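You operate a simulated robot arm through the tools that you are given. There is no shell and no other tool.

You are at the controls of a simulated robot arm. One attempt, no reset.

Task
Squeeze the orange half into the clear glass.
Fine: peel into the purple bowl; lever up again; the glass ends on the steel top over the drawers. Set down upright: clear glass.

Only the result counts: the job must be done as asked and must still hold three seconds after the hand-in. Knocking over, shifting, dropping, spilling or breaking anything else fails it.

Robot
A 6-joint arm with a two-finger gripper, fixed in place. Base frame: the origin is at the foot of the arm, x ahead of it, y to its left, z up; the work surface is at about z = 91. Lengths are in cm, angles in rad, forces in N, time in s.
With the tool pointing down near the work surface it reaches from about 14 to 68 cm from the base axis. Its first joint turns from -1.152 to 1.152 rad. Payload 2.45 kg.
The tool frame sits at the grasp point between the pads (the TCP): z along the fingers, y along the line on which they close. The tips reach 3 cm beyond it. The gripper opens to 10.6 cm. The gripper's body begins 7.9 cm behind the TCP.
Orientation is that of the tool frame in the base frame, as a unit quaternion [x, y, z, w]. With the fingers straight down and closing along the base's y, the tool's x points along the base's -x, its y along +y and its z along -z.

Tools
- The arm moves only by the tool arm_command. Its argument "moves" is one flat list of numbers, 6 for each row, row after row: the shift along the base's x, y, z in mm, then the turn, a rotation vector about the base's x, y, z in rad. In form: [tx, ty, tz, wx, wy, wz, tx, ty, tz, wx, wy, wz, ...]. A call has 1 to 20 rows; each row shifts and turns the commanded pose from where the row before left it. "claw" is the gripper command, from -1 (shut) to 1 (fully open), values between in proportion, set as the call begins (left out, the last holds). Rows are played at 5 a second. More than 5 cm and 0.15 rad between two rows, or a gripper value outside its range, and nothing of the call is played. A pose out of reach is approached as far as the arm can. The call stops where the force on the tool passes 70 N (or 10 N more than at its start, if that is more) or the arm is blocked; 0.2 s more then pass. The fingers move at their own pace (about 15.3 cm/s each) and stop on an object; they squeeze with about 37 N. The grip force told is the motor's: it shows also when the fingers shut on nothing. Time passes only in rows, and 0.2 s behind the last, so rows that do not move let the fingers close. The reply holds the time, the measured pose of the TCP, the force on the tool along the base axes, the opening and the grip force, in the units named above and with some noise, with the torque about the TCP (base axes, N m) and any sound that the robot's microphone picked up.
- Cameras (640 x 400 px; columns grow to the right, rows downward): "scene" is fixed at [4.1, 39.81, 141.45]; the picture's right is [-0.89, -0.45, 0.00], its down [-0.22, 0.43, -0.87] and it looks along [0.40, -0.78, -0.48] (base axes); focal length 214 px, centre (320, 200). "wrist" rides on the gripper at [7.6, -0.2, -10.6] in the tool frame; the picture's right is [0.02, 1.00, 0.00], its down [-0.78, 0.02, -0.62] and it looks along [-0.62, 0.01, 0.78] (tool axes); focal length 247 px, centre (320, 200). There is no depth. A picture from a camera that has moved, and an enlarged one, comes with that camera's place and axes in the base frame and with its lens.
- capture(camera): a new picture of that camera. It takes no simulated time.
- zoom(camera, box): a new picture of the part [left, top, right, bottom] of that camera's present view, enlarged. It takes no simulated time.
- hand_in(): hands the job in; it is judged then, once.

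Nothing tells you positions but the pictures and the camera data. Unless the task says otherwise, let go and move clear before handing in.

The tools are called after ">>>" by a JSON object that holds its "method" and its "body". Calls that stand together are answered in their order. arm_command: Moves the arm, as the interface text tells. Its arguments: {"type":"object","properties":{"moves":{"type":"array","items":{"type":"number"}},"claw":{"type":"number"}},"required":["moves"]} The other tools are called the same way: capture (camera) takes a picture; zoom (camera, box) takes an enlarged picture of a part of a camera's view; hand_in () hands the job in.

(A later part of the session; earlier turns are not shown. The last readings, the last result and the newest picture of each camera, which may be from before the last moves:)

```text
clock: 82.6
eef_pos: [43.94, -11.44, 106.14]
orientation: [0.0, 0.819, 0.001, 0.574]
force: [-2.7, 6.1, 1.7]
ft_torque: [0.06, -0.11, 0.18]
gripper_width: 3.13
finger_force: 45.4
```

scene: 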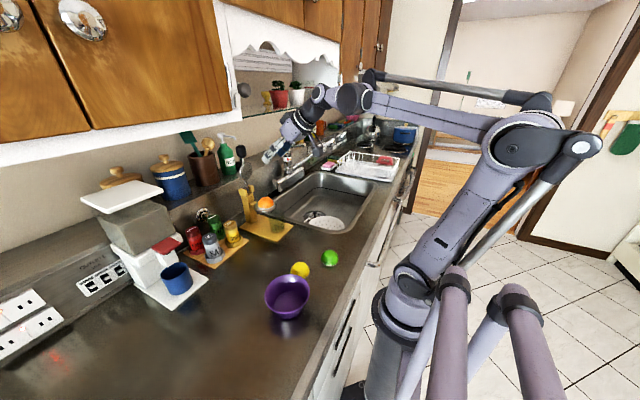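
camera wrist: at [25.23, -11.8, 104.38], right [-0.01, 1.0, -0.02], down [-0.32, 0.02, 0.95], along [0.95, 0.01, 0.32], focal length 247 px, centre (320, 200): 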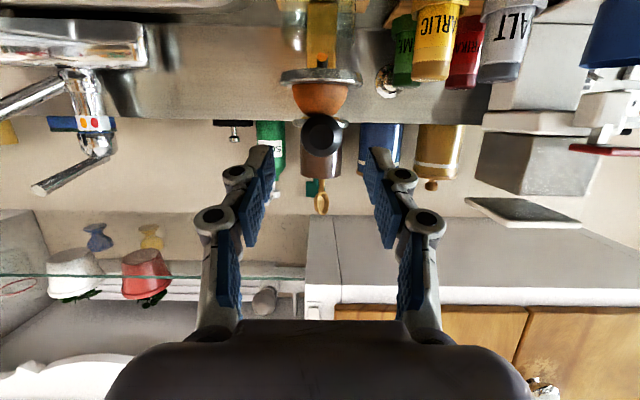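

Gripped again. I'll raise the lever along its arc, turning the tool with it.

>>> {"method": "arm_command", "body": {"moves": [0.4, 0, 7.4, 0, 0.0436, 0, 0.5, 0, 7.4, 0, 0.0437, 0, 0, 0, 0, 0, 0, 0]}}

>>> {"method": "arm_command", "body": {"moves": [1, 0, 7.4, 0, 0.0436, 0, 1.2, 0, 7.3, 0, 0.0437, 0, 0, 0, 0, 0, 0, 0]}}

>>> {"method": "zoom", "body": {"camera": "scene", "box": [240, 150, 310, 230]}}

```text
clock: 83.4
eef_pos: [44.07, -11.52, 107.67]
orientation: [-0.002, 0.843, 0.001, 0.537]
force: [-2.9, 11.2, -1.2]
ft_torque: [0.22, 0.1, 0.28]
gripper_width: 3.1
finger_force: 44.6
```

```text
clock: 84.2
eef_pos: [44.17, -11.42, 109.06]
orientation: [-0.001, 0.867, 0.0, 0.499]
force: [-0.1, 11.6, -7.3]
ft_torque: [-0.03, 0.88, 0.32]
gripper_width: 3.13
finger_force: 44.8
```

```text
5.00 times, centred on (275, 190) of scene
camera zoom: at [4.12, 39.85, 141.44], right [-0.89, -0.45, 0.0], down [-0.22, 0.43, -0.87], along [0.4, -0.78, -0.48], focal length 1072 px, centre (545, 250)
```

zoom: 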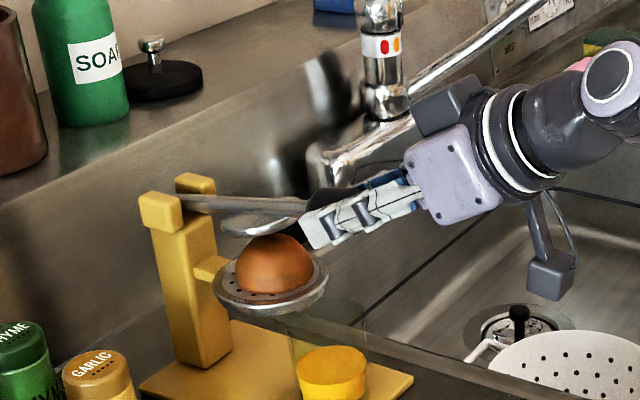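

>>> {"method": "arm_command", "body": {"moves": [1.7, 0.6, 7.3, 0, 0.0436, 0, 1.8, 0.6, 7.2, 0, 0.0437, 0, 0, 0, 0, 0, 0, 0]}}

>>> {"method": "arm_command", "body": {"moves": [2.3, 0, 7.1, 0, 0.0436, 0, 2.4, 0, 7.0, 0, 0.0437, 0, 0, 0, 0, 0, 0, 0]}}

>>> {"method": "arm_command", "body": {"moves": [2.9, 0, 6.9, 0, 0.0436, 0, 3.1, 0, 6.8, 0, 0.0437, 0, 0, 0, 0, 0, 0, 0]}}

```text
clock: 85.0
eef_pos: [44.61, -11.59, 110.41]
orientation: [-0.001, 0.887, 0.0, 0.461]
force: [0.8, 4.9, -10.7]
ft_torque: [-0.07, 1.33, 0.15]
gripper_width: 3.12
finger_force: 44.3
```

```text
clock: 85.8
eef_pos: [45.03, -11.4, 111.91]
orientation: [0.0, 0.906, 0.0, 0.423]
force: [-4.2, 1.2, -9.7]
ft_torque: [0.0, 1.47, 0.02]
gripper_width: 3.12
finger_force: 45.6
```

```text
clock: 86.6
eef_pos: [45.8, -11.43, 113.26]
orientation: [0.0, 0.924, 0.0, 0.383]
force: [-2.3, -2.1, -9.8]
ft_torque: [-0.11, 1.45, -0.06]
gripper_width: 3.11
finger_force: 45.0
```

>>> {"method": "arm_command", "body": {"moves": [3.5, 0, 6.6, 0, 0.0436, 0, 3.6, 0, 6.5, 0, 0.0437, 0, 0, 0, 0, 0, 0, 0]}}

>>> {"method": "arm_command", "body": {"moves": [4.1, 0, 6.2, 0, 0.0436, 0, 4.2, 0, 6.2, 0, 0.0437, 0, 0, 0, 0, 0, 0, 0]}}

>>> {"method": "arm_command", "body": {"moves": [4.6, 0, 5.9, 0, 0.0436, 0, 4.7, 0, 5.7, 0, 0.0437, 0, 0, 0, 0, 0, 0, 0]}}

>>> {"method": "zoom", "body": {"camera": "scene", "box": [230, 130, 320, 240]}}

```text
clock: 87.4
eef_pos: [46.49, -11.52, 114.58]
orientation: [0.0, 0.939, 0.0, 0.343]
force: [5.2, -3.3, -15.9]
ft_torque: [-0.04, 1.46, -0.03]
gripper_width: 3.12
finger_force: 44.4
```

```text
clock: 88.2
eef_pos: [47.3, -11.49, 115.93]
orientation: [0.0, 0.953, -0.001, 0.302]
force: [3.3, -3.9, -15.1]
ft_torque: [0.0, 1.3, -0.1]
gripper_width: 3.11
finger_force: 44.9
```

```text
clock: 89.0
eef_pos: [48.2, -11.55, 117.06]
orientation: [0.0, 0.966, 0.0, 0.26]
force: [5.1, -1.5, -15.6]
ft_torque: [0.02, 1.1, 0.02]
gripper_width: 3.14
finger_force: 45.3
```

```text
3.64 times, centred on (275, 185) of scene
camera zoom: at [4.15, 39.8, 141.45], right [-0.89, -0.45, 0.0], down [-0.22, 0.43, -0.87], along [0.4, -0.78, -0.49], focal length 780 px, centre (484, 254)
```

zoom: 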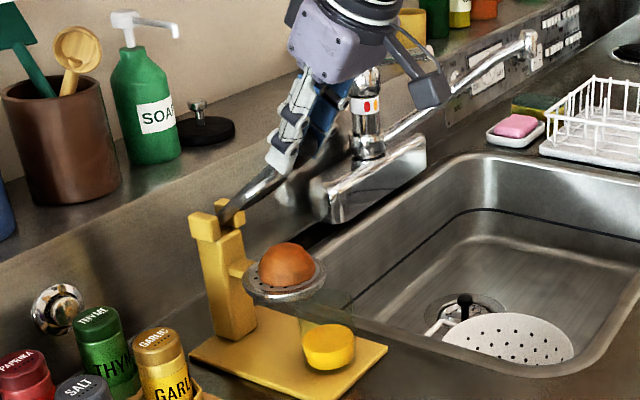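

>>> {"method": "arm_command", "body": {"moves": [4.9, 0, 4.4, 0, 0, 0, 5.0, 0, 4.6, 0, 0, 0, 0, 0, 0, 0, 0, 0]}}

>>> {"method": "arm_command", "body": {"moves": [4.9, 0, 4.4, 0, 0, 0, 5.0, 0, 4.3, 0, 0, 0, 0, 0, 0, 0, 0, 0]}}

>>> {"method": "arm_command", "body": {"moves": [5.3, 0, 4.1, 0, 0, 0, 5.4, 0, 3.9, 0, 0, 0, 0, 0, 0, 0, 0, 0]}}

```text
clock: 89.8
eef_pos: [49.04, -11.5, 117.9]
orientation: [0.001, 0.966, -0.001, 0.258]
force: [-11.6, -1.7, -4.1]
ft_torque: [-0.08, 1.59, -0.07]
gripper_width: 3.13
finger_force: 44.4
```

```text
clock: 90.6
eef_pos: [50.06, -11.45, 118.75]
orientation: [0.001, 0.966, 0.0, 0.258]
force: [-15.8, -4.9, -0.5]
ft_torque: [-0.12, 1.61, -0.06]
gripper_width: 3.09
finger_force: 45.0
```

```text
clock: 91.4
eef_pos: [51.16, -11.54, 119.7]
orientation: [0.0, 0.966, 0.0, 0.258]
force: [-11.3, -6.2, -5.6]
ft_torque: [-0.12, 1.61, -0.13]
gripper_width: 3.1
finger_force: 45.3
```

>>> {"method": "arm_command", "body": {"moves": [5.5, -0.4, 3.8, 0, 0, 0, 5.7, -0.4, 3.6, 0, 0, 0, 0, 0, 0, 0, 0, 0]}}

>>> {"method": "arm_command", "body": {"moves": [5.8, 0, 3.3, 0, 0, 0, 6.0, 0, 3.1, 0, 0, 0, 0, 0, 0, 0, 0, 0]}}

>>> {"method": "arm_command", "body": {"moves": [6.1, 0, 2.8, 0, 0, 0, 6.2, 0, 2.5, 0, 0, 0, 0, 0, 0, 0, 0, 0]}}

>>> {"method": "zoom", "body": {"camera": "scene", "box": [220, 110, 310, 220]}}

```text
clock: 92.2
eef_pos: [52.29, -11.52, 120.28]
orientation: [0.001, 0.966, 0.001, 0.258]
force: [-7.7, -2.5, -9.8]
ft_torque: [-0.02, 1.62, -0.03]
gripper_width: 3.09
finger_force: 44.8
```

```text
clock: 93.0
eef_pos: [53.36, -11.48, 120.85]
orientation: [0.0, 0.966, 0.001, 0.258]
force: [-7.8, 1.2, -12.0]
ft_torque: [0.05, 1.61, 0.01]
gripper_width: 3.11
finger_force: 44.8
```

```text
clock: 93.8
eef_pos: [54.78, -11.5, 121.53]
orientation: [0.0, 0.966, 0.001, 0.258]
force: [-9.6, 3.3, -8.2]
ft_torque: [0.09, 1.61, 0.05]
gripper_width: 3.13
finger_force: 45.3
```

```text
3.64 times, centred on (265, 165) of scene
camera zoom: at [4.09, 39.82, 141.45], right [-0.89, -0.45, 0.0], down [-0.22, 0.43, -0.87], along [0.4, -0.78, -0.48], focal length 780 px, centre (520, 327)
```

zoom: 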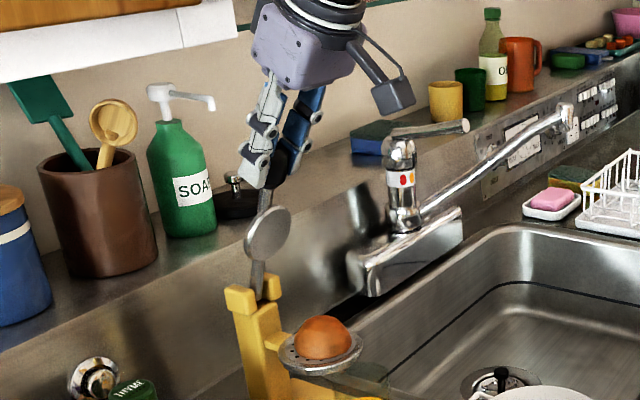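

>>> {"method": "arm_command", "body": {"moves": [6.3, 0, 2.0, 0, 0, 0, 6.4, 0, 1.7, 0, 0, 0, 0, 0, 0, 0, 0, 0]}}

>>> {"method": "arm_command", "body": {"moves": [6.5, 0, 1.6, 0, 0, 0, 6.5, 0, 1.3, 0, 0, 0, 0, 0, 0, 0, 0, 0]}}

>>> {"method": "arm_command", "body": {"moves": [6.0, 0, 1.0, 0, 0, 0, 0, 0, 0, 0, 0, 0]}}

>>> {"method": "zoom", "body": {"camera": "scene", "box": [220, 110, 310, 220]}}

```text
clock: 94.6
eef_pos: [55.87, -11.44, 121.78]
orientation: [0.0, 0.966, 0.0, 0.258]
force: [-10.5, 1.2, -4.5]
ft_torque: [0.06, 1.61, 0.03]
gripper_width: 3.09
finger_force: 45.0
```

```text
clock: 95.4
eef_pos: [57.18, -11.52, 122.12]
orientation: [0.0, 0.966, 0.0, 0.259]
force: [-11.4, -0.5, 0.1]
ft_torque: [0.02, 1.55, -0.01]
gripper_width: 3.11
finger_force: 44.3
```

```text
clock: 96.0
eef_pos: [57.86, -11.63, 122.17]
orientation: [0.0, 0.966, 0.0, 0.26]
force: [-10.9, 0.1, 0.4]
ft_torque: [-0.04, 1.58, -0.01]
gripper_width: 3.09
finger_force: 44.9
```

```text
3.64 times, centred on (265, 165) of scene
camera zoom: at [4.07, 39.81, 141.45], right [-0.89, -0.45, 0.0], down [-0.22, 0.43, -0.87], along [0.4, -0.78, -0.48], focal length 780 px, centre (520, 327)
```

zoom: 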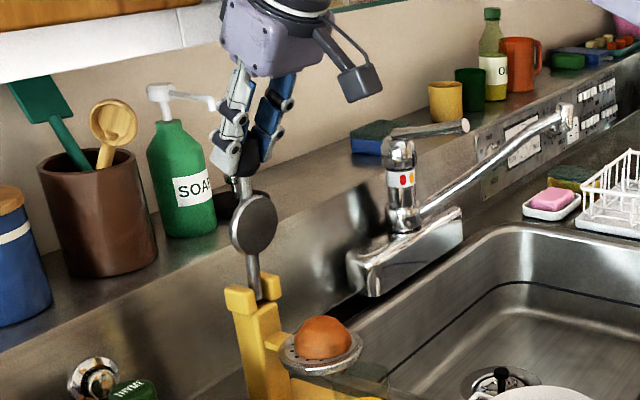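

>>> {"method": "arm_command", "body": {"moves": [4, 0, 0.3, 0, 0, 0, 0, 0, 0, 0, 0, 0]}}

>>> {"method": "arm_command", "body": {"moves": [3, 0, 0.1, 0, 0, 0, 0, 0, 0, 0, 0, 0]}}

>>> {"method": "arm_command", "body": {"moves": [2, 0, 0, 0, 0, 0, 0, 0, 0, 0, 0, 0]}}

```text
clock: 96.6
eef_pos: [58.28, -11.54, 122.26]
orientation: [0.0, 0.966, -0.001, 0.259]
force: [-11.4, -0.5, -1.2]
ft_torque: [0.0, 1.62, -0.02]
gripper_width: 3.09
finger_force: 44.5
```

```text
clock: 97.2
eef_pos: [58.54, -11.53, 122.26]
orientation: [-0.001, 0.966, 0.0, 0.259]
force: [-11.4, 0.3, -0.3]
ft_torque: [0.02, 1.57, 0.02]
gripper_width: 3.09
finger_force: 45.0
```

```text
clock: 97.8
eef_pos: [58.81, -11.52, 122.29]
orientation: [0.0, 0.966, 0.0, 0.259]
force: [-10.4, 0.7, 2.0]
ft_torque: [0.04, 1.58, 0.01]
gripper_width: 3.11
finger_force: 44.8
```

>>> {"method": "zoom", "body": {"camera": "scene", "box": [220, 130, 320, 240]}}

```text
3.64 times, centred on (270, 185) of scene
camera zoom: at [4.07, 39.82, 141.45], right [-0.89, -0.45, 0.0], down [-0.22, 0.43, -0.87], along [0.4, -0.78, -0.48], focal length 780 px, centre (502, 254)
```

zoom: 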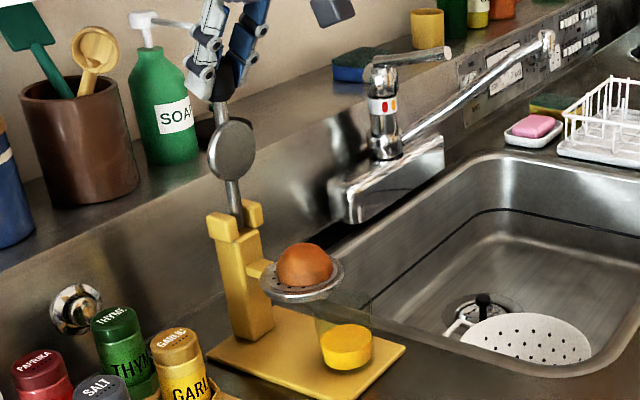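

The disc is back exactly where it was at the start. I'll release the knob and back off along the tool axis.

>>> {"method": "arm_command", "body": {"moves": [0, 0, 0, 0, 0, 0, 0, 0, 0, 0, 0, 0], "claw": -0.05}}

>>> {"method": "arm_command", "body": {"moves": [-15, 0, 26, 0, 0, 0, -20, 0, 30, 0, 0, 0, -45, 0, 0, 0, 0, 0, -45, 0, 0, 0, 0, 0, 0, 0, 0, 0, 0, 0]}}

>>> {"method": "zoom", "body": {"camera": "scene", "box": [220, 130, 320, 240]}}

>>> {"method": "capture", "body": {"camera": "wrist"}}

```text
clock: 98.4
eef_pos: [58.85, -11.48, 122.3]
orientation: [0.0, 0.965, 0.001, 0.261]
force: [-0.3, -0.4, 0.3]
ft_torque: [0.02, 0.01, -0.03]
gripper_width: 5.02
finger_force: 0.0
```

```text
clock: 99.6
eef_pos: [46.2, -11.51, 127.89]
orientation: [0.0, 0.966, 0.0, 0.26]
force: [-0.1, 0.4, -0.4]
ft_torque: [0.01, -0.02, 0.0]
gripper_width: 5.03
finger_force: 0.0
```

```text
3.64 times, centred on (270, 185) of scene
camera zoom: at [4.1, 39.81, 141.45], right [-0.89, -0.45, 0.0], down [-0.22, 0.43, -0.87], along [0.4, -0.78, -0.48], focal length 780 px, centre (502, 254)
```

zoom: 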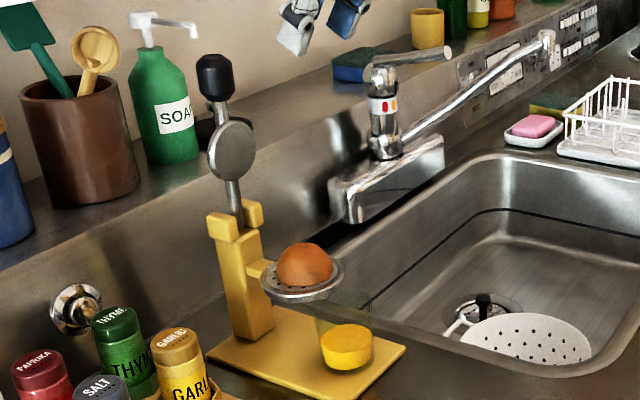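

```text
taken
camera wrist: at [34.2, -11.8, 133.21], right [-0.02, 1.0, -0.01], down [0.37, 0.02, 0.93], along [0.93, 0.01, -0.37], focal length 247 px, centre (320, 200)
```

wrist: 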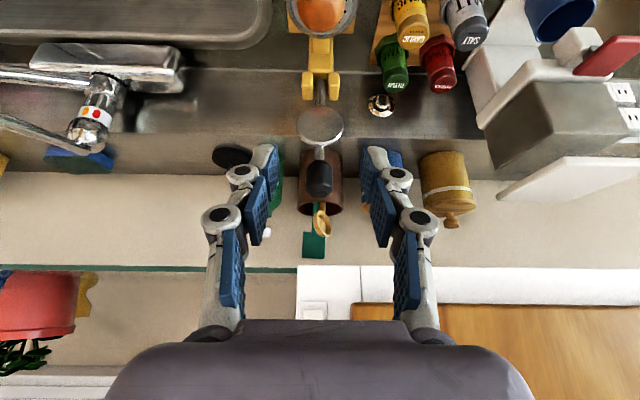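

The lever stands up by itself and the peel remains in the cup. Next I'll re-orient above and in front of the cup and look at the peel.

>>> {"method": "arm_command", "body": {"moves": [-10, 0, -30, 0, 0.122, 0, -10, 0, -40, 0, 0.122, 0, 0, 0, -40, 0, 0.122, 0, 0, 0, -20, 0, 0, 0, 0, 0, 0, 0, 0, 0], "claw": 0.3}}

>>> {"method": "zoom", "body": {"camera": "wrist", "box": [220, 100, 420, 260]}}

>>> {"method": "zoom", "body": {"camera": "scene", "box": [255, 180, 315, 240]}}

```text
clock: 100.8
eef_pos: [44.27, -11.77, 114.91]
orientation: [0.0, 0.997, 0.0, 0.079]
force: [0.1, -0.9, 0.4]
ft_torque: [0.0, -0.02, 0.02]
gripper_width: 6.89
finger_force: 0.0
```

```text
2.50 times, centred on (320, 180) of wrist
camera zoom: at [34.92, -11.85, 124.12], right [-0.02, 1.0, 0.0], down [0.67, 0.02, 0.74], along [0.74, 0.01, -0.68], focal length 617 px, centre (320, 250)
```

zoom: 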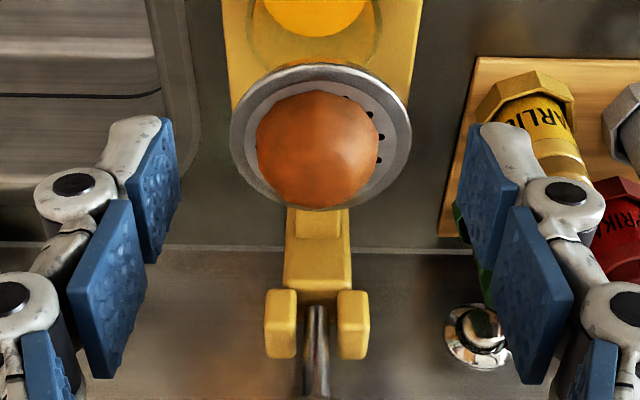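

```text
6.67 times, centred on (285, 210) of scene
camera zoom: at [4.1, 39.81, 141.45], right [-0.89, -0.45, 0.0], down [-0.22, 0.43, -0.87], along [0.4, -0.78, -0.48], focal length 1430 px, centre (553, 133)
```

zoom: 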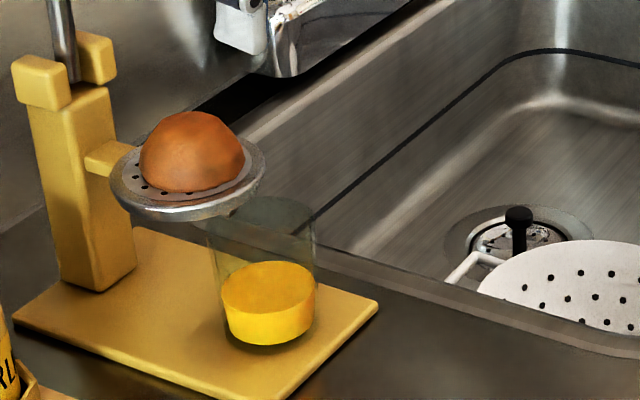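

>>> {"method": "arm_command", "body": {"moves": [35, 0, -14, 0, 0, 0, 35, 0, -15, 0, 0, 0, 3, 0, -20, 0, 0, 0, 0, 0, 0, 0, 0, 0], "claw": 0.18}}

>>> {"method": "zoom", "body": {"camera": "wrist", "box": [220, 60, 420, 220]}}

>>> {"method": "zoom", "body": {"camera": "scene", "box": [225, 130, 315, 230]}}

```text
clock: 101.8
eef_pos: [51.61, -11.44, 109.95]
orientation: [0.001, 0.997, 0.0, 0.08]
force: [0.2, 0.2, -0.3]
ft_torque: [-0.04, 0.04, -0.03]
gripper_width: 6.26
finger_force: 0.2
```

```text
2.50 times, centred on (320, 140) of wrist
camera zoom: at [42.22, -11.77, 119.24], right [-0.02, 1.0, 0.0], down [0.67, 0.02, 0.74], along [0.74, 0.01, -0.67], focal length 617 px, centre (320, 350)
```

zoom: 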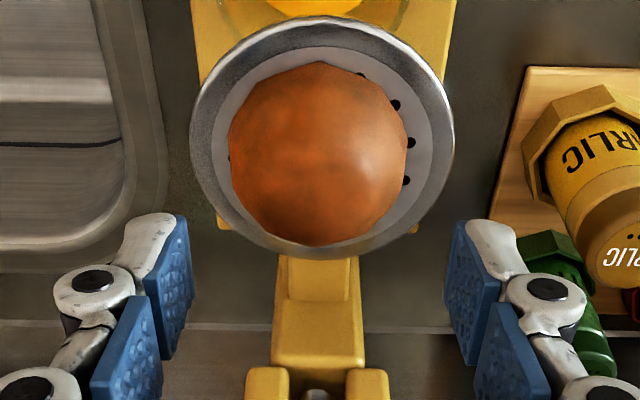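

```text
4.00 times, centred on (270, 180) of scene
camera zoom: at [4.11, 39.81, 141.45], right [-0.89, -0.45, 0.0], down [-0.22, 0.43, -0.87], along [0.4, -0.78, -0.48], focal length 858 px, centre (520, 280)
```

zoom: 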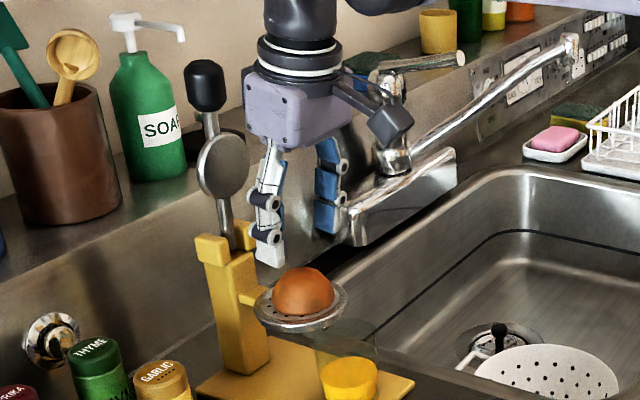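

>>> {"method": "arm_command", "body": {"moves": [3.5, 0, -22, 0, 0, 0, 3.5, 0, -20, 0, 0, 0, 0, 0, 0, 0, 0, 0]}}

>>> {"method": "arm_command", "body": {"moves": [0.8, 0, -4, 0, 0, 0, 0, 0, -2.5, 0, 0, 0, 0, 0, 0, 0, 0, 0]}}

>>> {"method": "zoom", "body": {"camera": "wrist", "box": [220, 60, 420, 220]}}

>>> {"method": "zoom", "body": {"camera": "scene", "box": [245, 170, 315, 225]}}

```text
clock: 102.6
eef_pos: [52.24, -11.69, 105.82]
orientation: [0.0, 0.997, 0.0, 0.08]
force: [0.1, -0.5, 0.2]
ft_torque: [0.02, 0.02, -0.04]
gripper_width: 6.27
finger_force: 0.1
```

```text
clock: 103.4
eef_pos: [52.52, -11.69, 105.16]
orientation: [0.0, 0.997, 0.0, 0.081]
force: [0.6, 0.0, -0.1]
ft_torque: [0.01, -0.03, -0.01]
gripper_width: 6.24
finger_force: 0.1
```

```text
2.50 times, centred on (320, 140) of wrist
camera zoom: at [43.02, -11.81, 114.43], right [-0.02, 1.0, 0.0], down [0.67, 0.02, 0.74], along [0.74, 0.01, -0.67], focal length 617 px, centre (320, 350)
```

zoom: 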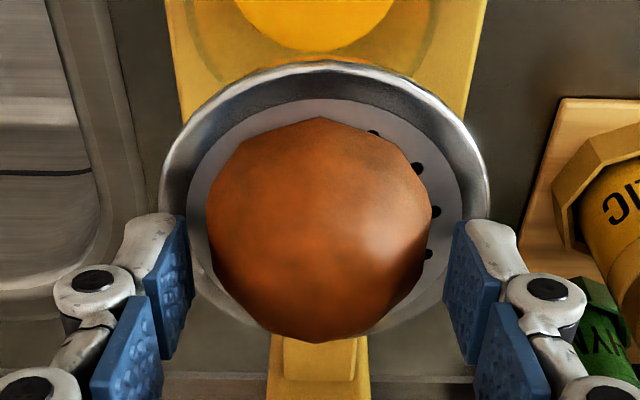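

```text
7.27 times, centred on (280, 198) of scene
camera zoom: at [4.1, 39.81, 141.45], right [-0.89, -0.45, 0.0], down [-0.22, 0.43, -0.87], along [0.4, -0.78, -0.48], focal length 1560 px, centre (611, 218)
```

zoom: 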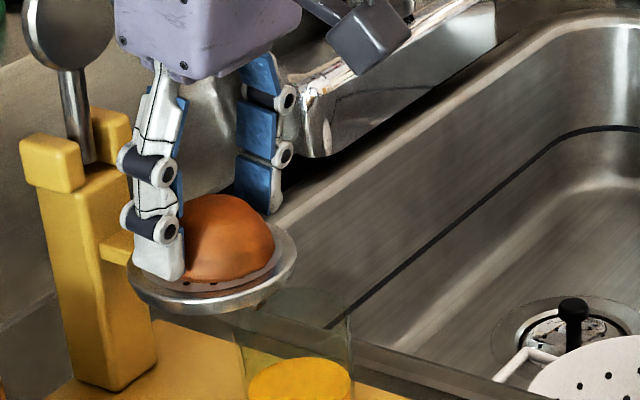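

>>> {"method": "arm_command", "body": {"moves": [-1, -0.5, -1.5, 0, 0, 0, 0, 0, 0, 0, 0, 0]}}

>>> {"method": "arm_command", "body": {"moves": [0, 0, 0, 0, 0, 0, 0, 0, 0, 0, 0, 0, 0, 0, 0, 0, 0, 0], "claw": -0.15}}

>>> {"method": "zoom", "body": {"camera": "wrist", "box": [220, 60, 420, 220]}}

```text
clock: 104.0
eef_pos: [52.33, -11.61, 104.97]
orientation: [0.001, 0.997, -0.001, 0.08]
force: [0.4, 0.1, -0.2]
ft_torque: [-0.02, 0.0, -0.06]
gripper_width: 6.25
finger_force: 0.0
```

```text
clock: 104.8
eef_pos: [52.22, -11.57, 104.95]
orientation: [-0.001, 0.997, 0.0, 0.08]
force: [-1.2, -1.2, 3.1]
ft_torque: [-0.02, 0.0, 0.0]
gripper_width: 5.34
finger_force: 37.3
```

```text
2.50 times, centred on (320, 140) of wrist
camera zoom: at [42.9, -11.82, 114.28], right [-0.02, 1.0, 0.0], down [0.67, 0.02, 0.74], along [0.74, 0.01, -0.67], focal length 617 px, centre (320, 350)
```

zoom: 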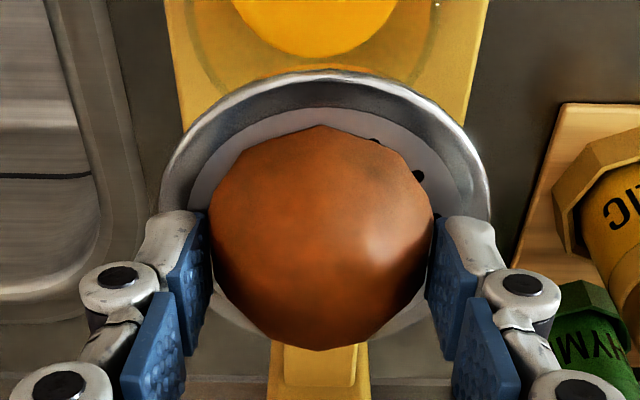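

Gripped at 5.34 cm. I'll lift slowly and verify the hold.

>>> {"method": "arm_command", "body": {"moves": [-0.5, 0, 4, 0, 0, 0, -1, 0, 8, 0, 0, 0, -2, 0, 12, 0, 0, 0, 0, 0, 0, 0, 0, 0]}}

>>> {"method": "zoom", "body": {"camera": "wrist", "box": [220, 60, 420, 220]}}

>>> {"method": "zoom", "body": {"camera": "scene", "box": [235, 140, 325, 230]}}

```text
clock: 105.8
eef_pos: [51.84, -11.53, 107.38]
orientation: [0.0, 0.997, 0.0, 0.08]
force: [-0.2, -0.4, 0.2]
ft_torque: [-0.01, 0.02, 0.02]
gripper_width: 5.35
finger_force: 37.0
```

```text
2.50 times, centred on (320, 140) of wrist
camera zoom: at [42.54, -11.84, 116.69], right [-0.02, 1.0, 0.0], down [0.67, 0.02, 0.74], along [0.74, 0.01, -0.67], focal length 617 px, centre (320, 350)
```

zoom: 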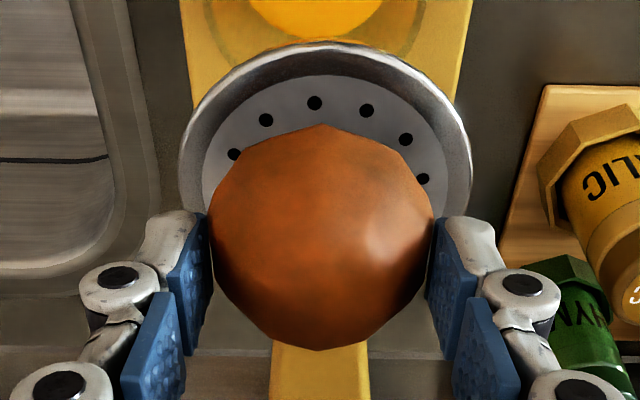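

```text
4.44 times, centred on (280, 185) of scene
camera zoom: at [4.11, 39.81, 141.45], right [-0.89, -0.45, 0.0], down [-0.22, 0.43, -0.87], along [0.4, -0.78, -0.48], focal length 953 px, centre (498, 267)
```

zoom: 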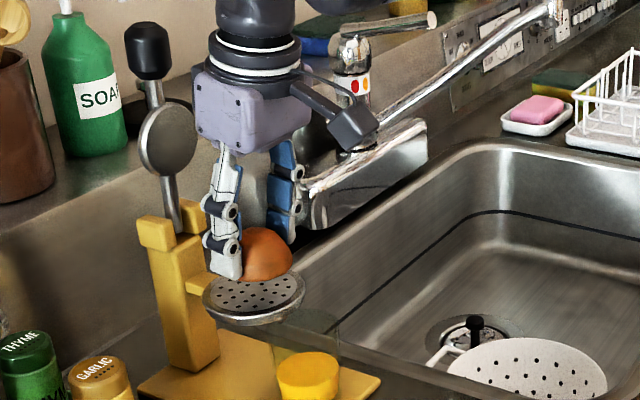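

The peel is held securely. I'll back away from the press and carry it towards the purple bowl.

>>> {"method": "arm_command", "body": {"moves": [-20, 0, 30, 0, 0, 0, -40, 0, 30, 0, 0, 0, -40, 0, 0, 0, 0, 0, -18, 38, 0, 0, 0.026, 0, -18, 38, 0, 0, 0.026, 0, -18, 38, 0, 0, 0.026, 0, -18, 38, 0, 0, 0.026, 0, -18, 38, 0, 0, 0.026, 0, -18, 38, 0, 0, 0.027, 0, 0, 0, 0, 0, 0, 0]}}

>>> {"method": "capture", "body": {"camera": "wrist"}}

>>> {"method": "capture", "body": {"camera": "scene"}}

```text
clock: 108.0
eef_pos: [31.15, 11.23, 113.33]
orientation: [0.001, 1.0, 0.0, 0.001]
force: [-0.8, -0.2, -0.3]
ft_torque: [0.05, -0.01, -0.01]
gripper_width: 5.33
finger_force: 37.2
```

```text
taken
camera wrist: at [23.32, 11.02, 123.97], right [-0.02, 1.0, 0.0], down [0.78, 0.02, 0.62], along [0.62, 0.01, -0.78], focal length 247 px, centre (320, 200)
```

wrist: 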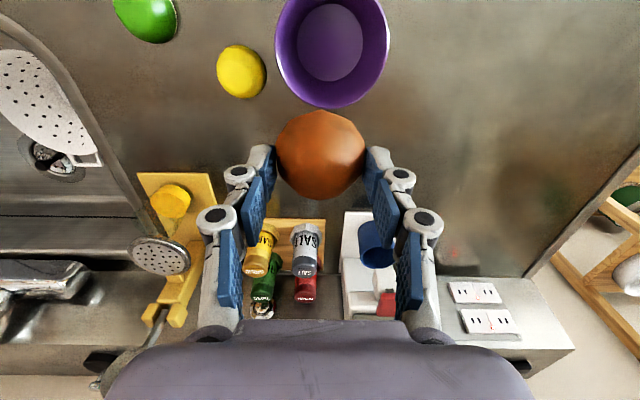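

```text
taken
```

scene: 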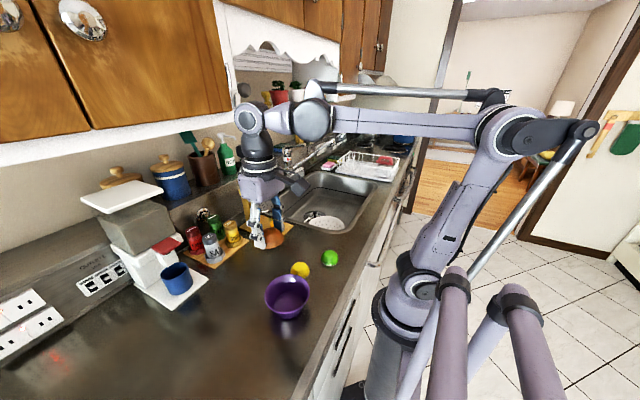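

The bowl is centred at about (26.6, 12.15), with its rim at about z 96.4 and radius 5.5. I'll move over it and look before lowering.

>>> {"method": "arm_command", "body": {"moves": [-23, 5, 0, 0, 0, 0, -22, 5, 0, 0, 0, 0, 0, 0, -45, 0, 0, 0, 0, 0, -45, 0, 0, 0, 0, 0, 0, 0, 0, 0]}}

>>> {"method": "capture", "body": {"camera": "wrist"}}

>>> {"method": "zoom", "body": {"camera": "scene", "box": [225, 220, 345, 330]}}

```text
clock: 109.2
eef_pos: [26.77, 12.07, 104.19]
orientation: [0.0, 1.0, -0.001, 0.002]
force: [-0.2, -0.2, 0.0]
ft_torque: [0.02, 0.0, 0.0]
gripper_width: 5.35
finger_force: 36.9
```

```text
taken
camera wrist: at [18.89, 11.92, 114.82], right [-0.02, 1.0, 0.0], down [0.78, 0.02, 0.62], along [0.62, 0.01, -0.78], focal length 247 px, centre (320, 200)
```

wrist: 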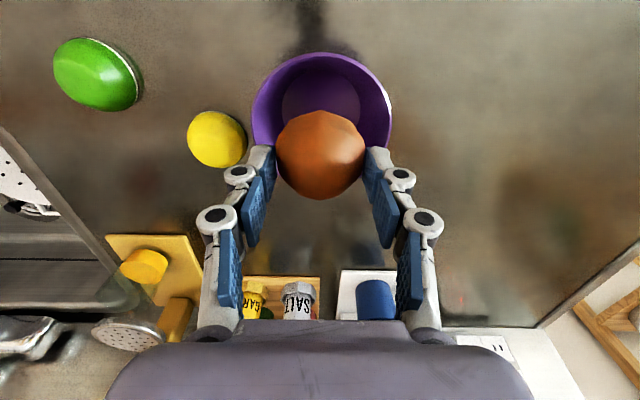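

```text
3.64 times, centred on (285, 275) of scene
camera zoom: at [4.1, 39.81, 141.45], right [-0.89, -0.45, 0.0], down [-0.22, 0.43, -0.87], along [0.4, -0.78, -0.48], focal length 780 px, centre (447, -73)
```

zoom: 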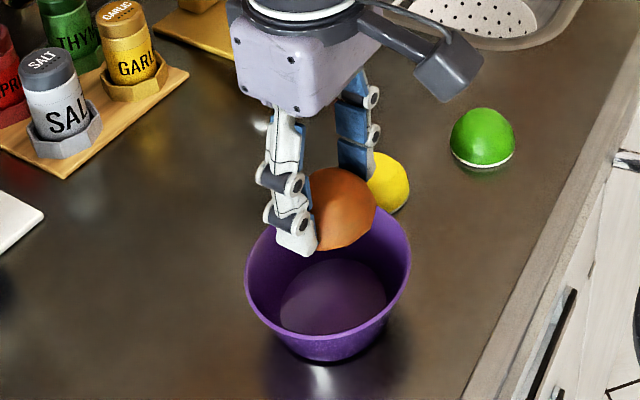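

Centred over the bowl. Lowering in.

>>> {"method": "arm_command", "body": {"moves": [0.5, 0, -25, 0, 0, 0, 0, 0, -25, 0, 0, 0, 0, 0, 0, 0, 0, 0]}}

>>> {"method": "zoom", "body": {"camera": "scene", "box": [235, 230, 335, 330]}}

>>> {"method": "zoom", "body": {"camera": "wrist", "box": [220, 40, 420, 220]}}

```text
clock: 110.0
eef_pos: [26.65, 12.04, 99.5]
orientation: [0.0, 1.0, 0.0, 0.001]
force: [-0.6, -0.5, -0.3]
ft_torque: [-0.05, 0.02, 0.01]
gripper_width: 5.33
finger_force: 36.6
```

```text
4.00 times, centred on (285, 280) of scene
camera zoom: at [4.1, 39.81, 141.45], right [-0.89, -0.45, 0.0], down [-0.22, 0.43, -0.87], along [0.4, -0.78, -0.48], focal length 858 px, centre (460, -120)
```

zoom: 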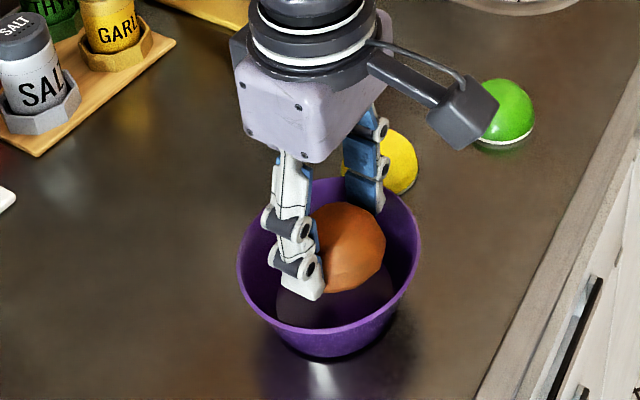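

```text
2.22 times, centred on (320, 130) of wrist
camera zoom: at [18.83, 11.94, 109.93], right [-0.02, 1.0, 0.0], down [0.78, 0.02, 0.62], along [0.62, 0.01, -0.78], focal length 549 px, centre (320, 356)
```

zoom: 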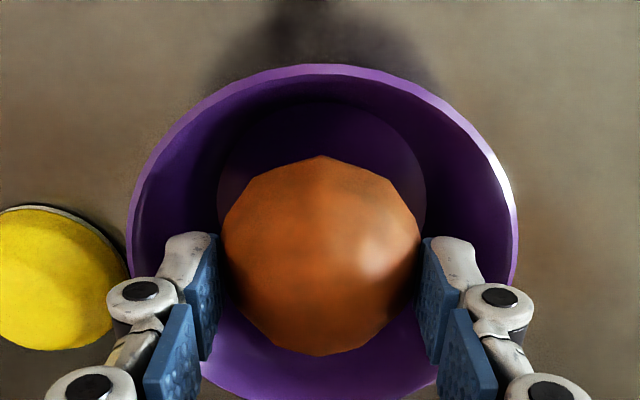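

>>> {"method": "arm_command", "body": {"moves": [0.5, 0, -10, 0, 0, 0, 0, 0, -9, 0, 0, 0, 0, 0, 0, 0, 0, 0]}}

>>> {"method": "zoom", "body": {"camera": "wrist", "box": [220, 40, 420, 220]}}

```text
clock: 110.8
eef_pos: [26.64, 12.18, 97.46]
orientation: [0.0, 1.0, 0.0, 0.002]
force: [0.0, -0.7, 0.0]
ft_torque: [-0.01, -0.01, 0.0]
gripper_width: 5.34
finger_force: 36.9
```

```text
2.22 times, centred on (320, 130) of wrist
camera zoom: at [18.89, 11.97, 108.08], right [-0.02, 1.0, 0.0], down [0.78, 0.02, 0.62], along [0.62, 0.01, -0.78], focal length 549 px, centre (320, 356)
```

zoom: 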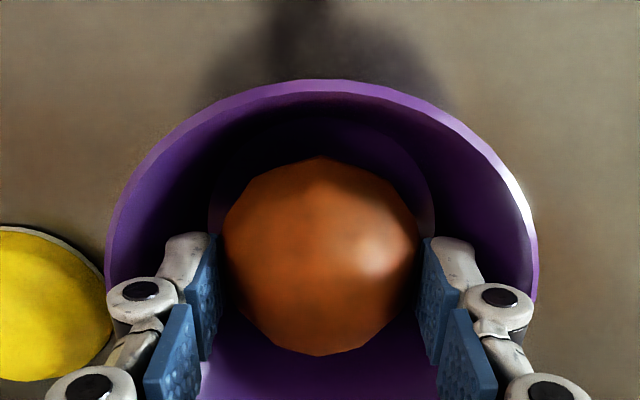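

>>> {"method": "arm_command", "body": {"moves": [0, 0, 0, 0, 0, 0, 0, 0, 0, 0, 0, 0], "claw": 0.1}}

>>> {"method": "zoom", "body": {"camera": "wrist", "box": [220, 40, 420, 220]}}

>>> {"method": "zoom", "body": {"camera": "scene", "box": [235, 230, 335, 330]}}

```text
clock: 111.4
eef_pos: [26.69, 12.22, 97.4]
orientation: [0.0, 1.0, -0.001, 0.002]
force: [-1.3, -0.1, 0.3]
ft_torque: [0.02, -0.02, 0.0]
gripper_width: 5.8
finger_force: 0.1
```

```text
2.22 times, centred on (320, 130) of wrist
camera zoom: at [18.9, 11.97, 108.09], right [-0.02, 1.0, 0.0], down [0.78, 0.02, 0.62], along [0.62, 0.01, -0.78], focal length 549 px, centre (320, 356)
```

zoom: 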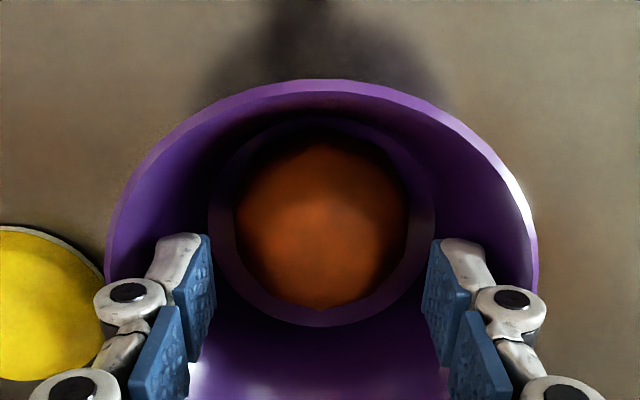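

```text
4.00 times, centred on (285, 280) of scene
camera zoom: at [4.1, 39.81, 141.45], right [-0.89, -0.45, 0.0], down [-0.22, 0.43, -0.87], along [0.4, -0.78, -0.48], focal length 858 px, centre (460, -120)
```

zoom: 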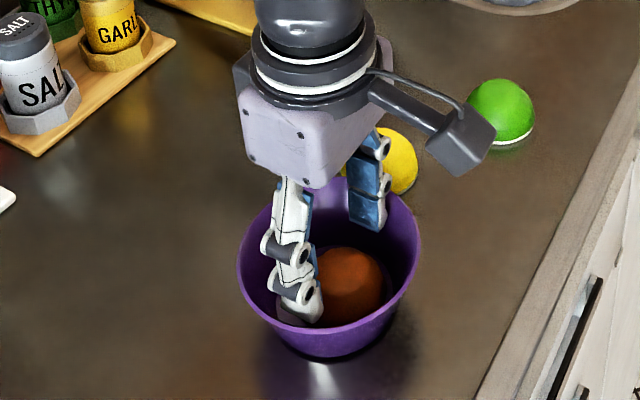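

The peel lies flat in the bowl. I'll raise the gripper out and check where the drawers are under the steel top.

>>> {"method": "arm_command", "body": {"moves": [0, 0, 15, 0, 0, 0, 0, 0, 30, 0, 0, 0, 0, 0, 45, 0, 0, 0, 0, 0, 45, 0, 0, 0, 0, 0, 0, 0, 0, 0]}}

>>> {"method": "capture", "body": {"camera": "scene"}}

>>> {"method": "zoom", "body": {"camera": "scene", "box": [290, 240, 410, 400]}}

>>> {"method": "zoom", "body": {"camera": "scene", "box": [235, 230, 335, 330]}}

>>> {"method": "capture", "body": {"camera": "wrist"}}

```text
clock: 112.6
eef_pos: [26.69, 12.08, 110.98]
orientation: [0.0, 1.0, 0.0, 0.001]
force: [0.0, -0.4, 0.2]
ft_torque: [0.03, -0.01, 0.02]
gripper_width: 5.84
finger_force: 0.0
```

```text
taken
```

scene: 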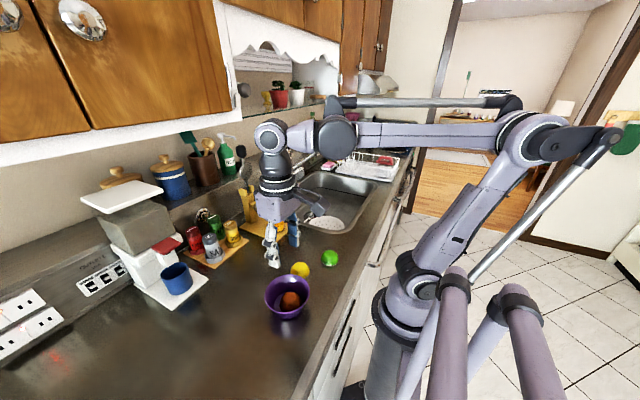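

```text
2.50 times, centred on (350, 320) of scene
camera zoom: at [4.1, 39.81, 141.45], right [-0.89, -0.45, 0.0], down [-0.22, 0.43, -0.87], along [0.4, -0.78, -0.48], focal length 536 px, centre (245, -100)
```

zoom: 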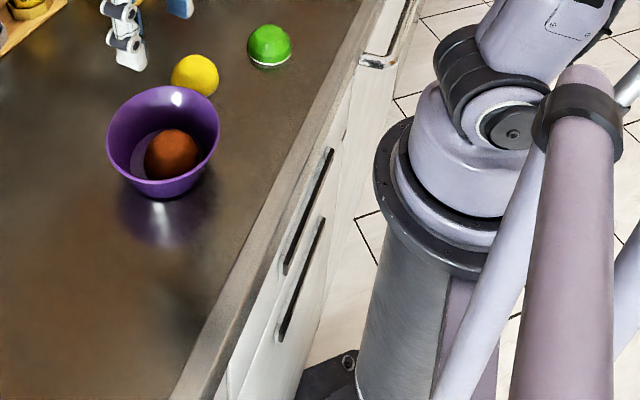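

```text
4.00 times, centred on (285, 280) of scene
camera zoom: at [4.1, 39.81, 141.45], right [-0.89, -0.45, 0.0], down [-0.22, 0.43, -0.87], along [0.4, -0.78, -0.48], focal length 858 px, centre (460, -120)
```

zoom: 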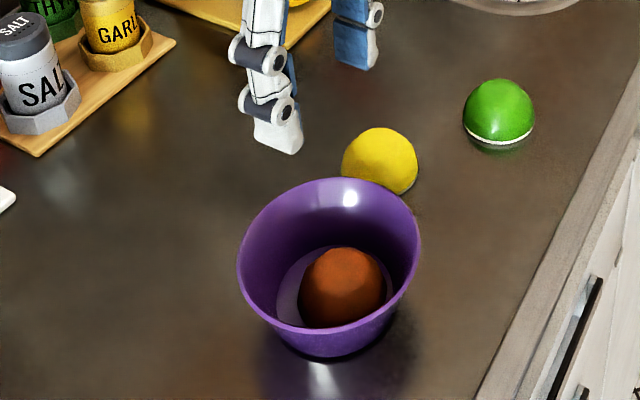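

```text
taken
camera wrist: at [18.9, 11.92, 121.59], right [-0.02, 1.0, 0.0], down [0.78, 0.02, 0.62], along [0.62, 0.01, -0.78], focal length 247 px, centre (320, 200)
```

wrist: 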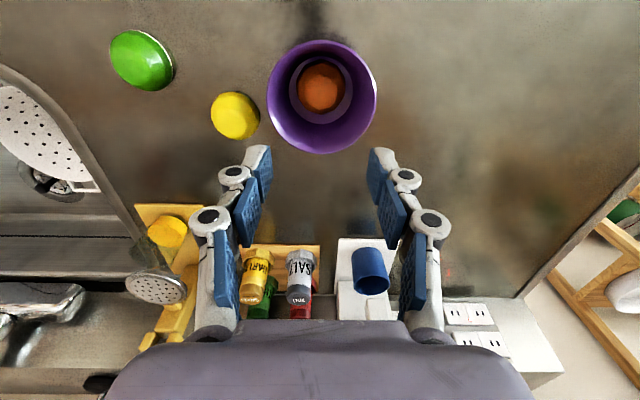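

The peel is in the bowl. The drawers sit under the counter around y of about 5, so I'll set the glass at about (44, 4) on bare steel. Now I'll return to the glass with the tool tilted about 50°.

>>> {"method": "arm_command", "body": {"moves": [20, -40, 0, 0, 0, 0, 20, -45, 0, 0, -0.1396, 0, 20, -45, 0, 0, -0.1396, 0, 10, -45, 0, 0, -0.1396, 0, 0, -45, 0, 0, -0.1396, 0, 0, -20, -10, 0, -0.1396, 0, 0, 0, -40, 0, 0, 0, 0, 0, -40, 0, 0, 0, 0, 0, 0, 0, 0, 0], "claw": 0.6}}

>>> {"method": "capture", "body": {"camera": "wrist"}}

>>> {"method": "zoom", "body": {"camera": "scene", "box": [240, 160, 360, 280]}}

```text
clock: 114.6
eef_pos: [33.71, -11.86, 101.94]
orientation: [0.0, 0.939, 0.0, 0.344]
force: [0.1, -0.3, -0.2]
ft_torque: [0.03, 0.01, 0.04]
gripper_width: 8.49
finger_force: 0.1
```

```text
taken
camera wrist: at [20.75, -12.03, 105.12], right [-0.02, 1.0, -0.01], down [0.2, 0.02, 0.98], along [0.98, 0.01, -0.2], focal length 247 px, centre (320, 200)
```

wrist: 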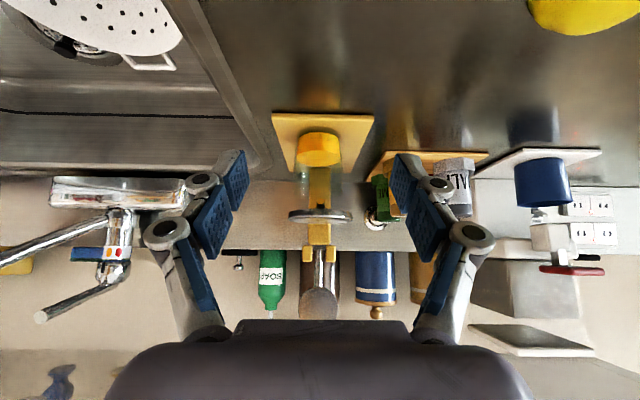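

```text
3.33 times, centred on (300, 220) of scene
camera zoom: at [4.1, 39.81, 141.45], right [-0.89, -0.45, 0.0], down [-0.22, 0.43, -0.87], along [0.4, -0.78, -0.48], focal length 715 px, centre (387, 133)
```

zoom: 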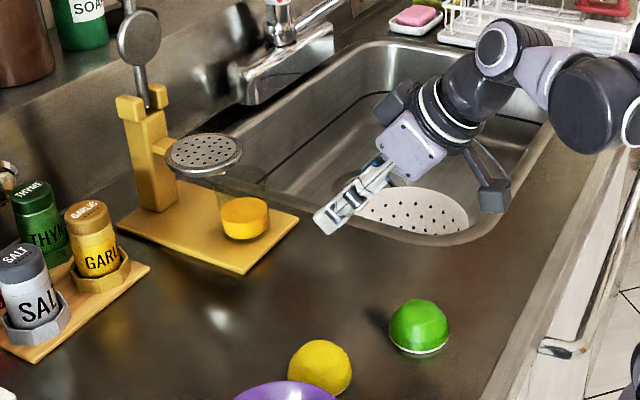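

>>> {"method": "arm_command", "body": {"moves": [10, 0, -25, 0, 0, 0, 20, 0, -25, 0, 0, 0, 30, 0, -5, 0, 0, 0, 0, 0, 0, 0, 0, 0]}}

>>> {"method": "capture", "body": {"camera": "wrist"}}

>>> {"method": "zoom", "body": {"camera": "wrist", "box": [240, 110, 400, 230]}}

>>> {"method": "zoom", "body": {"camera": "scene", "box": [240, 170, 340, 250]}}

```text
clock: 115.6
eef_pos: [39.77, -11.77, 96.51]
orientation: [0.0, 0.94, 0.0, 0.342]
force: [0.6, -1.3, 0.0]
ft_torque: [0.04, -0.01, -0.01]
gripper_width: 8.47
finger_force: 0.0
```

```text
taken
camera wrist: at [26.86, -11.99, 99.67], right [-0.02, 1.0, -0.01], down [0.2, 0.02, 0.98], along [0.98, 0.01, -0.2], focal length 247 px, centre (320, 200)
```

wrist: 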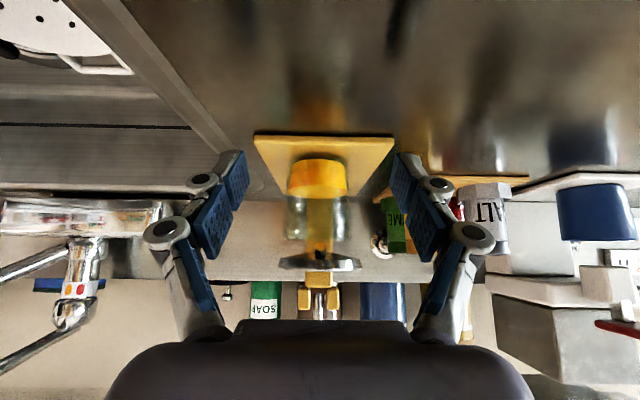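

```text
3.33 times, centred on (320, 170) of wrist
camera zoom: at [26.86, -11.99, 99.67], right [-0.02, 1.0, -0.01], down [0.2, 0.02, 0.98], along [0.98, 0.01, -0.2], focal length 823 px, centre (320, 300)
```

zoom: 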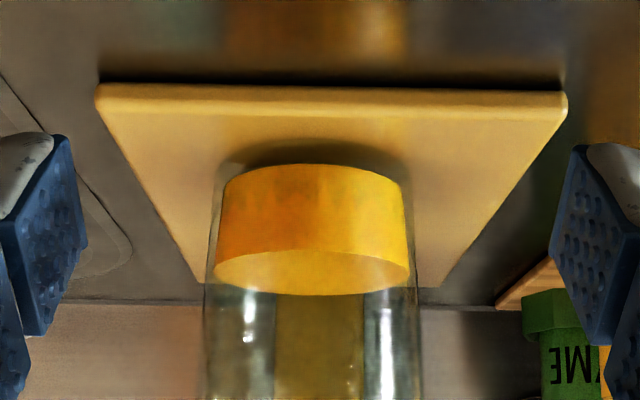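

```text
5.00 times, centred on (290, 210) of scene
camera zoom: at [4.1, 39.81, 141.45], right [-0.89, -0.45, 0.0], down [-0.22, 0.43, -0.87], along [0.4, -0.78, -0.48], focal length 1072 px, centre (470, 150)
```

zoom: 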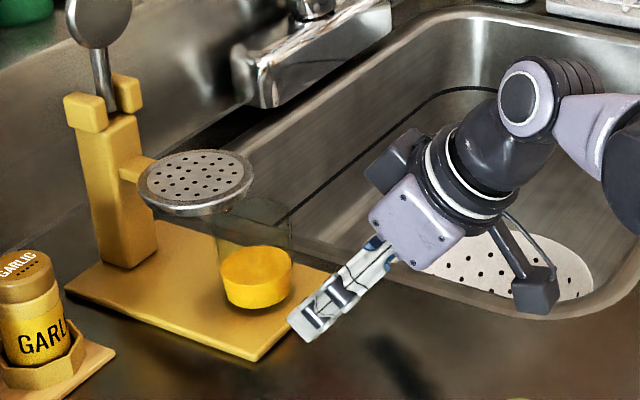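

>>> {"method": "arm_command", "body": {"moves": [20, -0.5, -1, 0, 0, 0, 20, -0.5, -1, 0, 0, 0, 20, -0.5, -1, 0, 0, 0, 17, 0, -1, 0, 0, 0, 0, 0, 0, 0, 0, 0]}}

>>> {"method": "arm_command", "body": {"moves": [0, 0, 0, 0, 0, 0, 0, 0, 0, 0, 0, 0], "claw": 0.22}}

>>> {"method": "capture", "body": {"camera": "wrist"}}

>>> {"method": "zoom", "body": {"camera": "wrist", "box": [220, 60, 420, 240]}}

>>> {"method": "zoom", "body": {"camera": "scene", "box": [240, 170, 340, 250]}}

```text
clock: 116.8
eef_pos: [47.5, -11.83, 96.11]
orientation: [0.0, 0.939, 0.0, 0.343]
force: [-0.4, -0.8, 0.5]
ft_torque: [-0.01, 0.01, -0.01]
gripper_width: 8.48
finger_force: 0.1
```

```text
clock: 117.4
eef_pos: [47.52, -12.0, 96.16]
orientation: [-0.001, 0.939, 0.0, 0.343]
force: [-0.1, -0.3, 0.4]
ft_torque: [-0.02, 0.01, -0.04]
gripper_width: 6.46
finger_force: 0.0
```

```text
taken
camera wrist: at [34.59, -12.2, 99.32], right [-0.02, 1.0, -0.01], down [0.2, 0.02, 0.98], along [0.98, 0.01, -0.2], focal length 247 px, centre (320, 200)
```

wrist: 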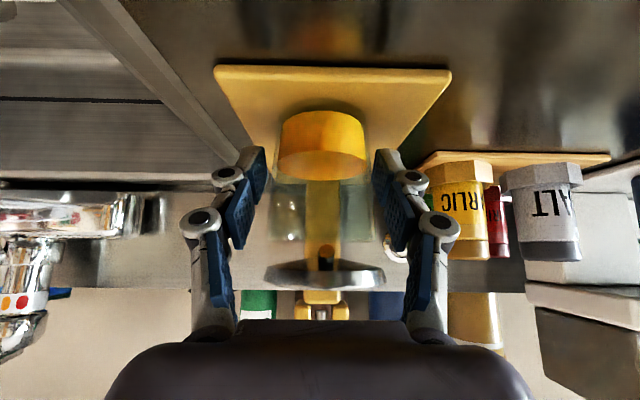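

```text
2.22 times, centred on (320, 150) of wrist
camera zoom: at [34.59, -12.2, 99.32], right [-0.02, 1.0, -0.01], down [0.2, 0.02, 0.98], along [0.98, 0.01, -0.2], focal length 549 px, centre (320, 311)
```

zoom: 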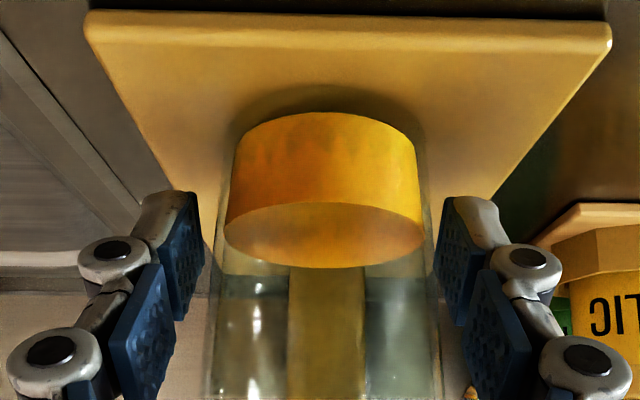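

```text
5.00 times, centred on (290, 210) of scene
camera zoom: at [4.1, 39.81, 141.45], right [-0.89, -0.45, 0.0], down [-0.22, 0.43, -0.87], along [0.4, -0.78, -0.48], focal length 1072 px, centre (470, 150)
```

zoom: 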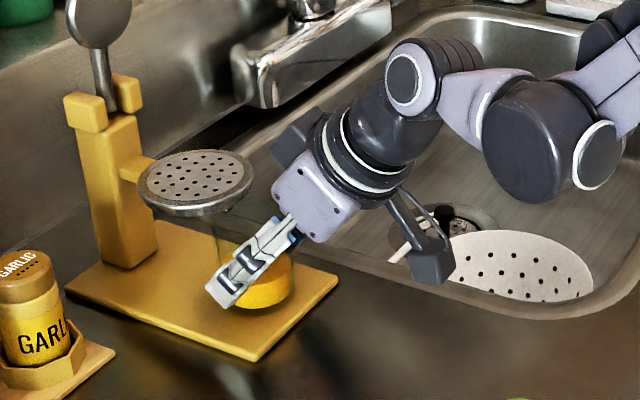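

>>> {"method": "arm_command", "body": {"moves": [0, 1.5, 0, 0, 0, 0, 0, 0, 0, 0, 0, 0]}}

>>> {"method": "arm_command", "body": {"moves": [0, 0, 0, 0, 0, 0, 0, 0, 0, 0, 0, 0], "claw": 0.12}}

>>> {"method": "zoom", "body": {"camera": "wrist", "box": [220, 60, 420, 240]}}

```text
clock: 118.0
eef_pos: [47.37, -11.77, 96.03]
orientation: [0.0, 0.939, 0.0, 0.344]
force: [-0.3, 0.3, 1.2]
ft_torque: [0.0, 0.02, -0.02]
gripper_width: 6.47
finger_force: 0.1
```

```text
clock: 118.6
eef_pos: [47.43, -11.66, 96.17]
orientation: [0.0, 0.939, 0.0, 0.344]
force: [-0.7, -0.9, 0.7]
ft_torque: [-0.02, 0.0, -0.02]
gripper_width: 5.92
finger_force: 0.1
```

```text
2.22 times, centred on (320, 150) of wrist
camera zoom: at [34.58, -12.04, 99.3], right [-0.02, 1.0, -0.01], down [0.2, 0.02, 0.98], along [0.98, 0.01, -0.2], focal length 549 px, centre (320, 311)
```

zoom: 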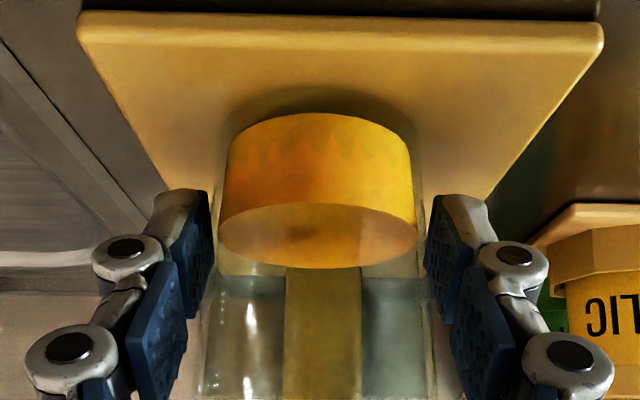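

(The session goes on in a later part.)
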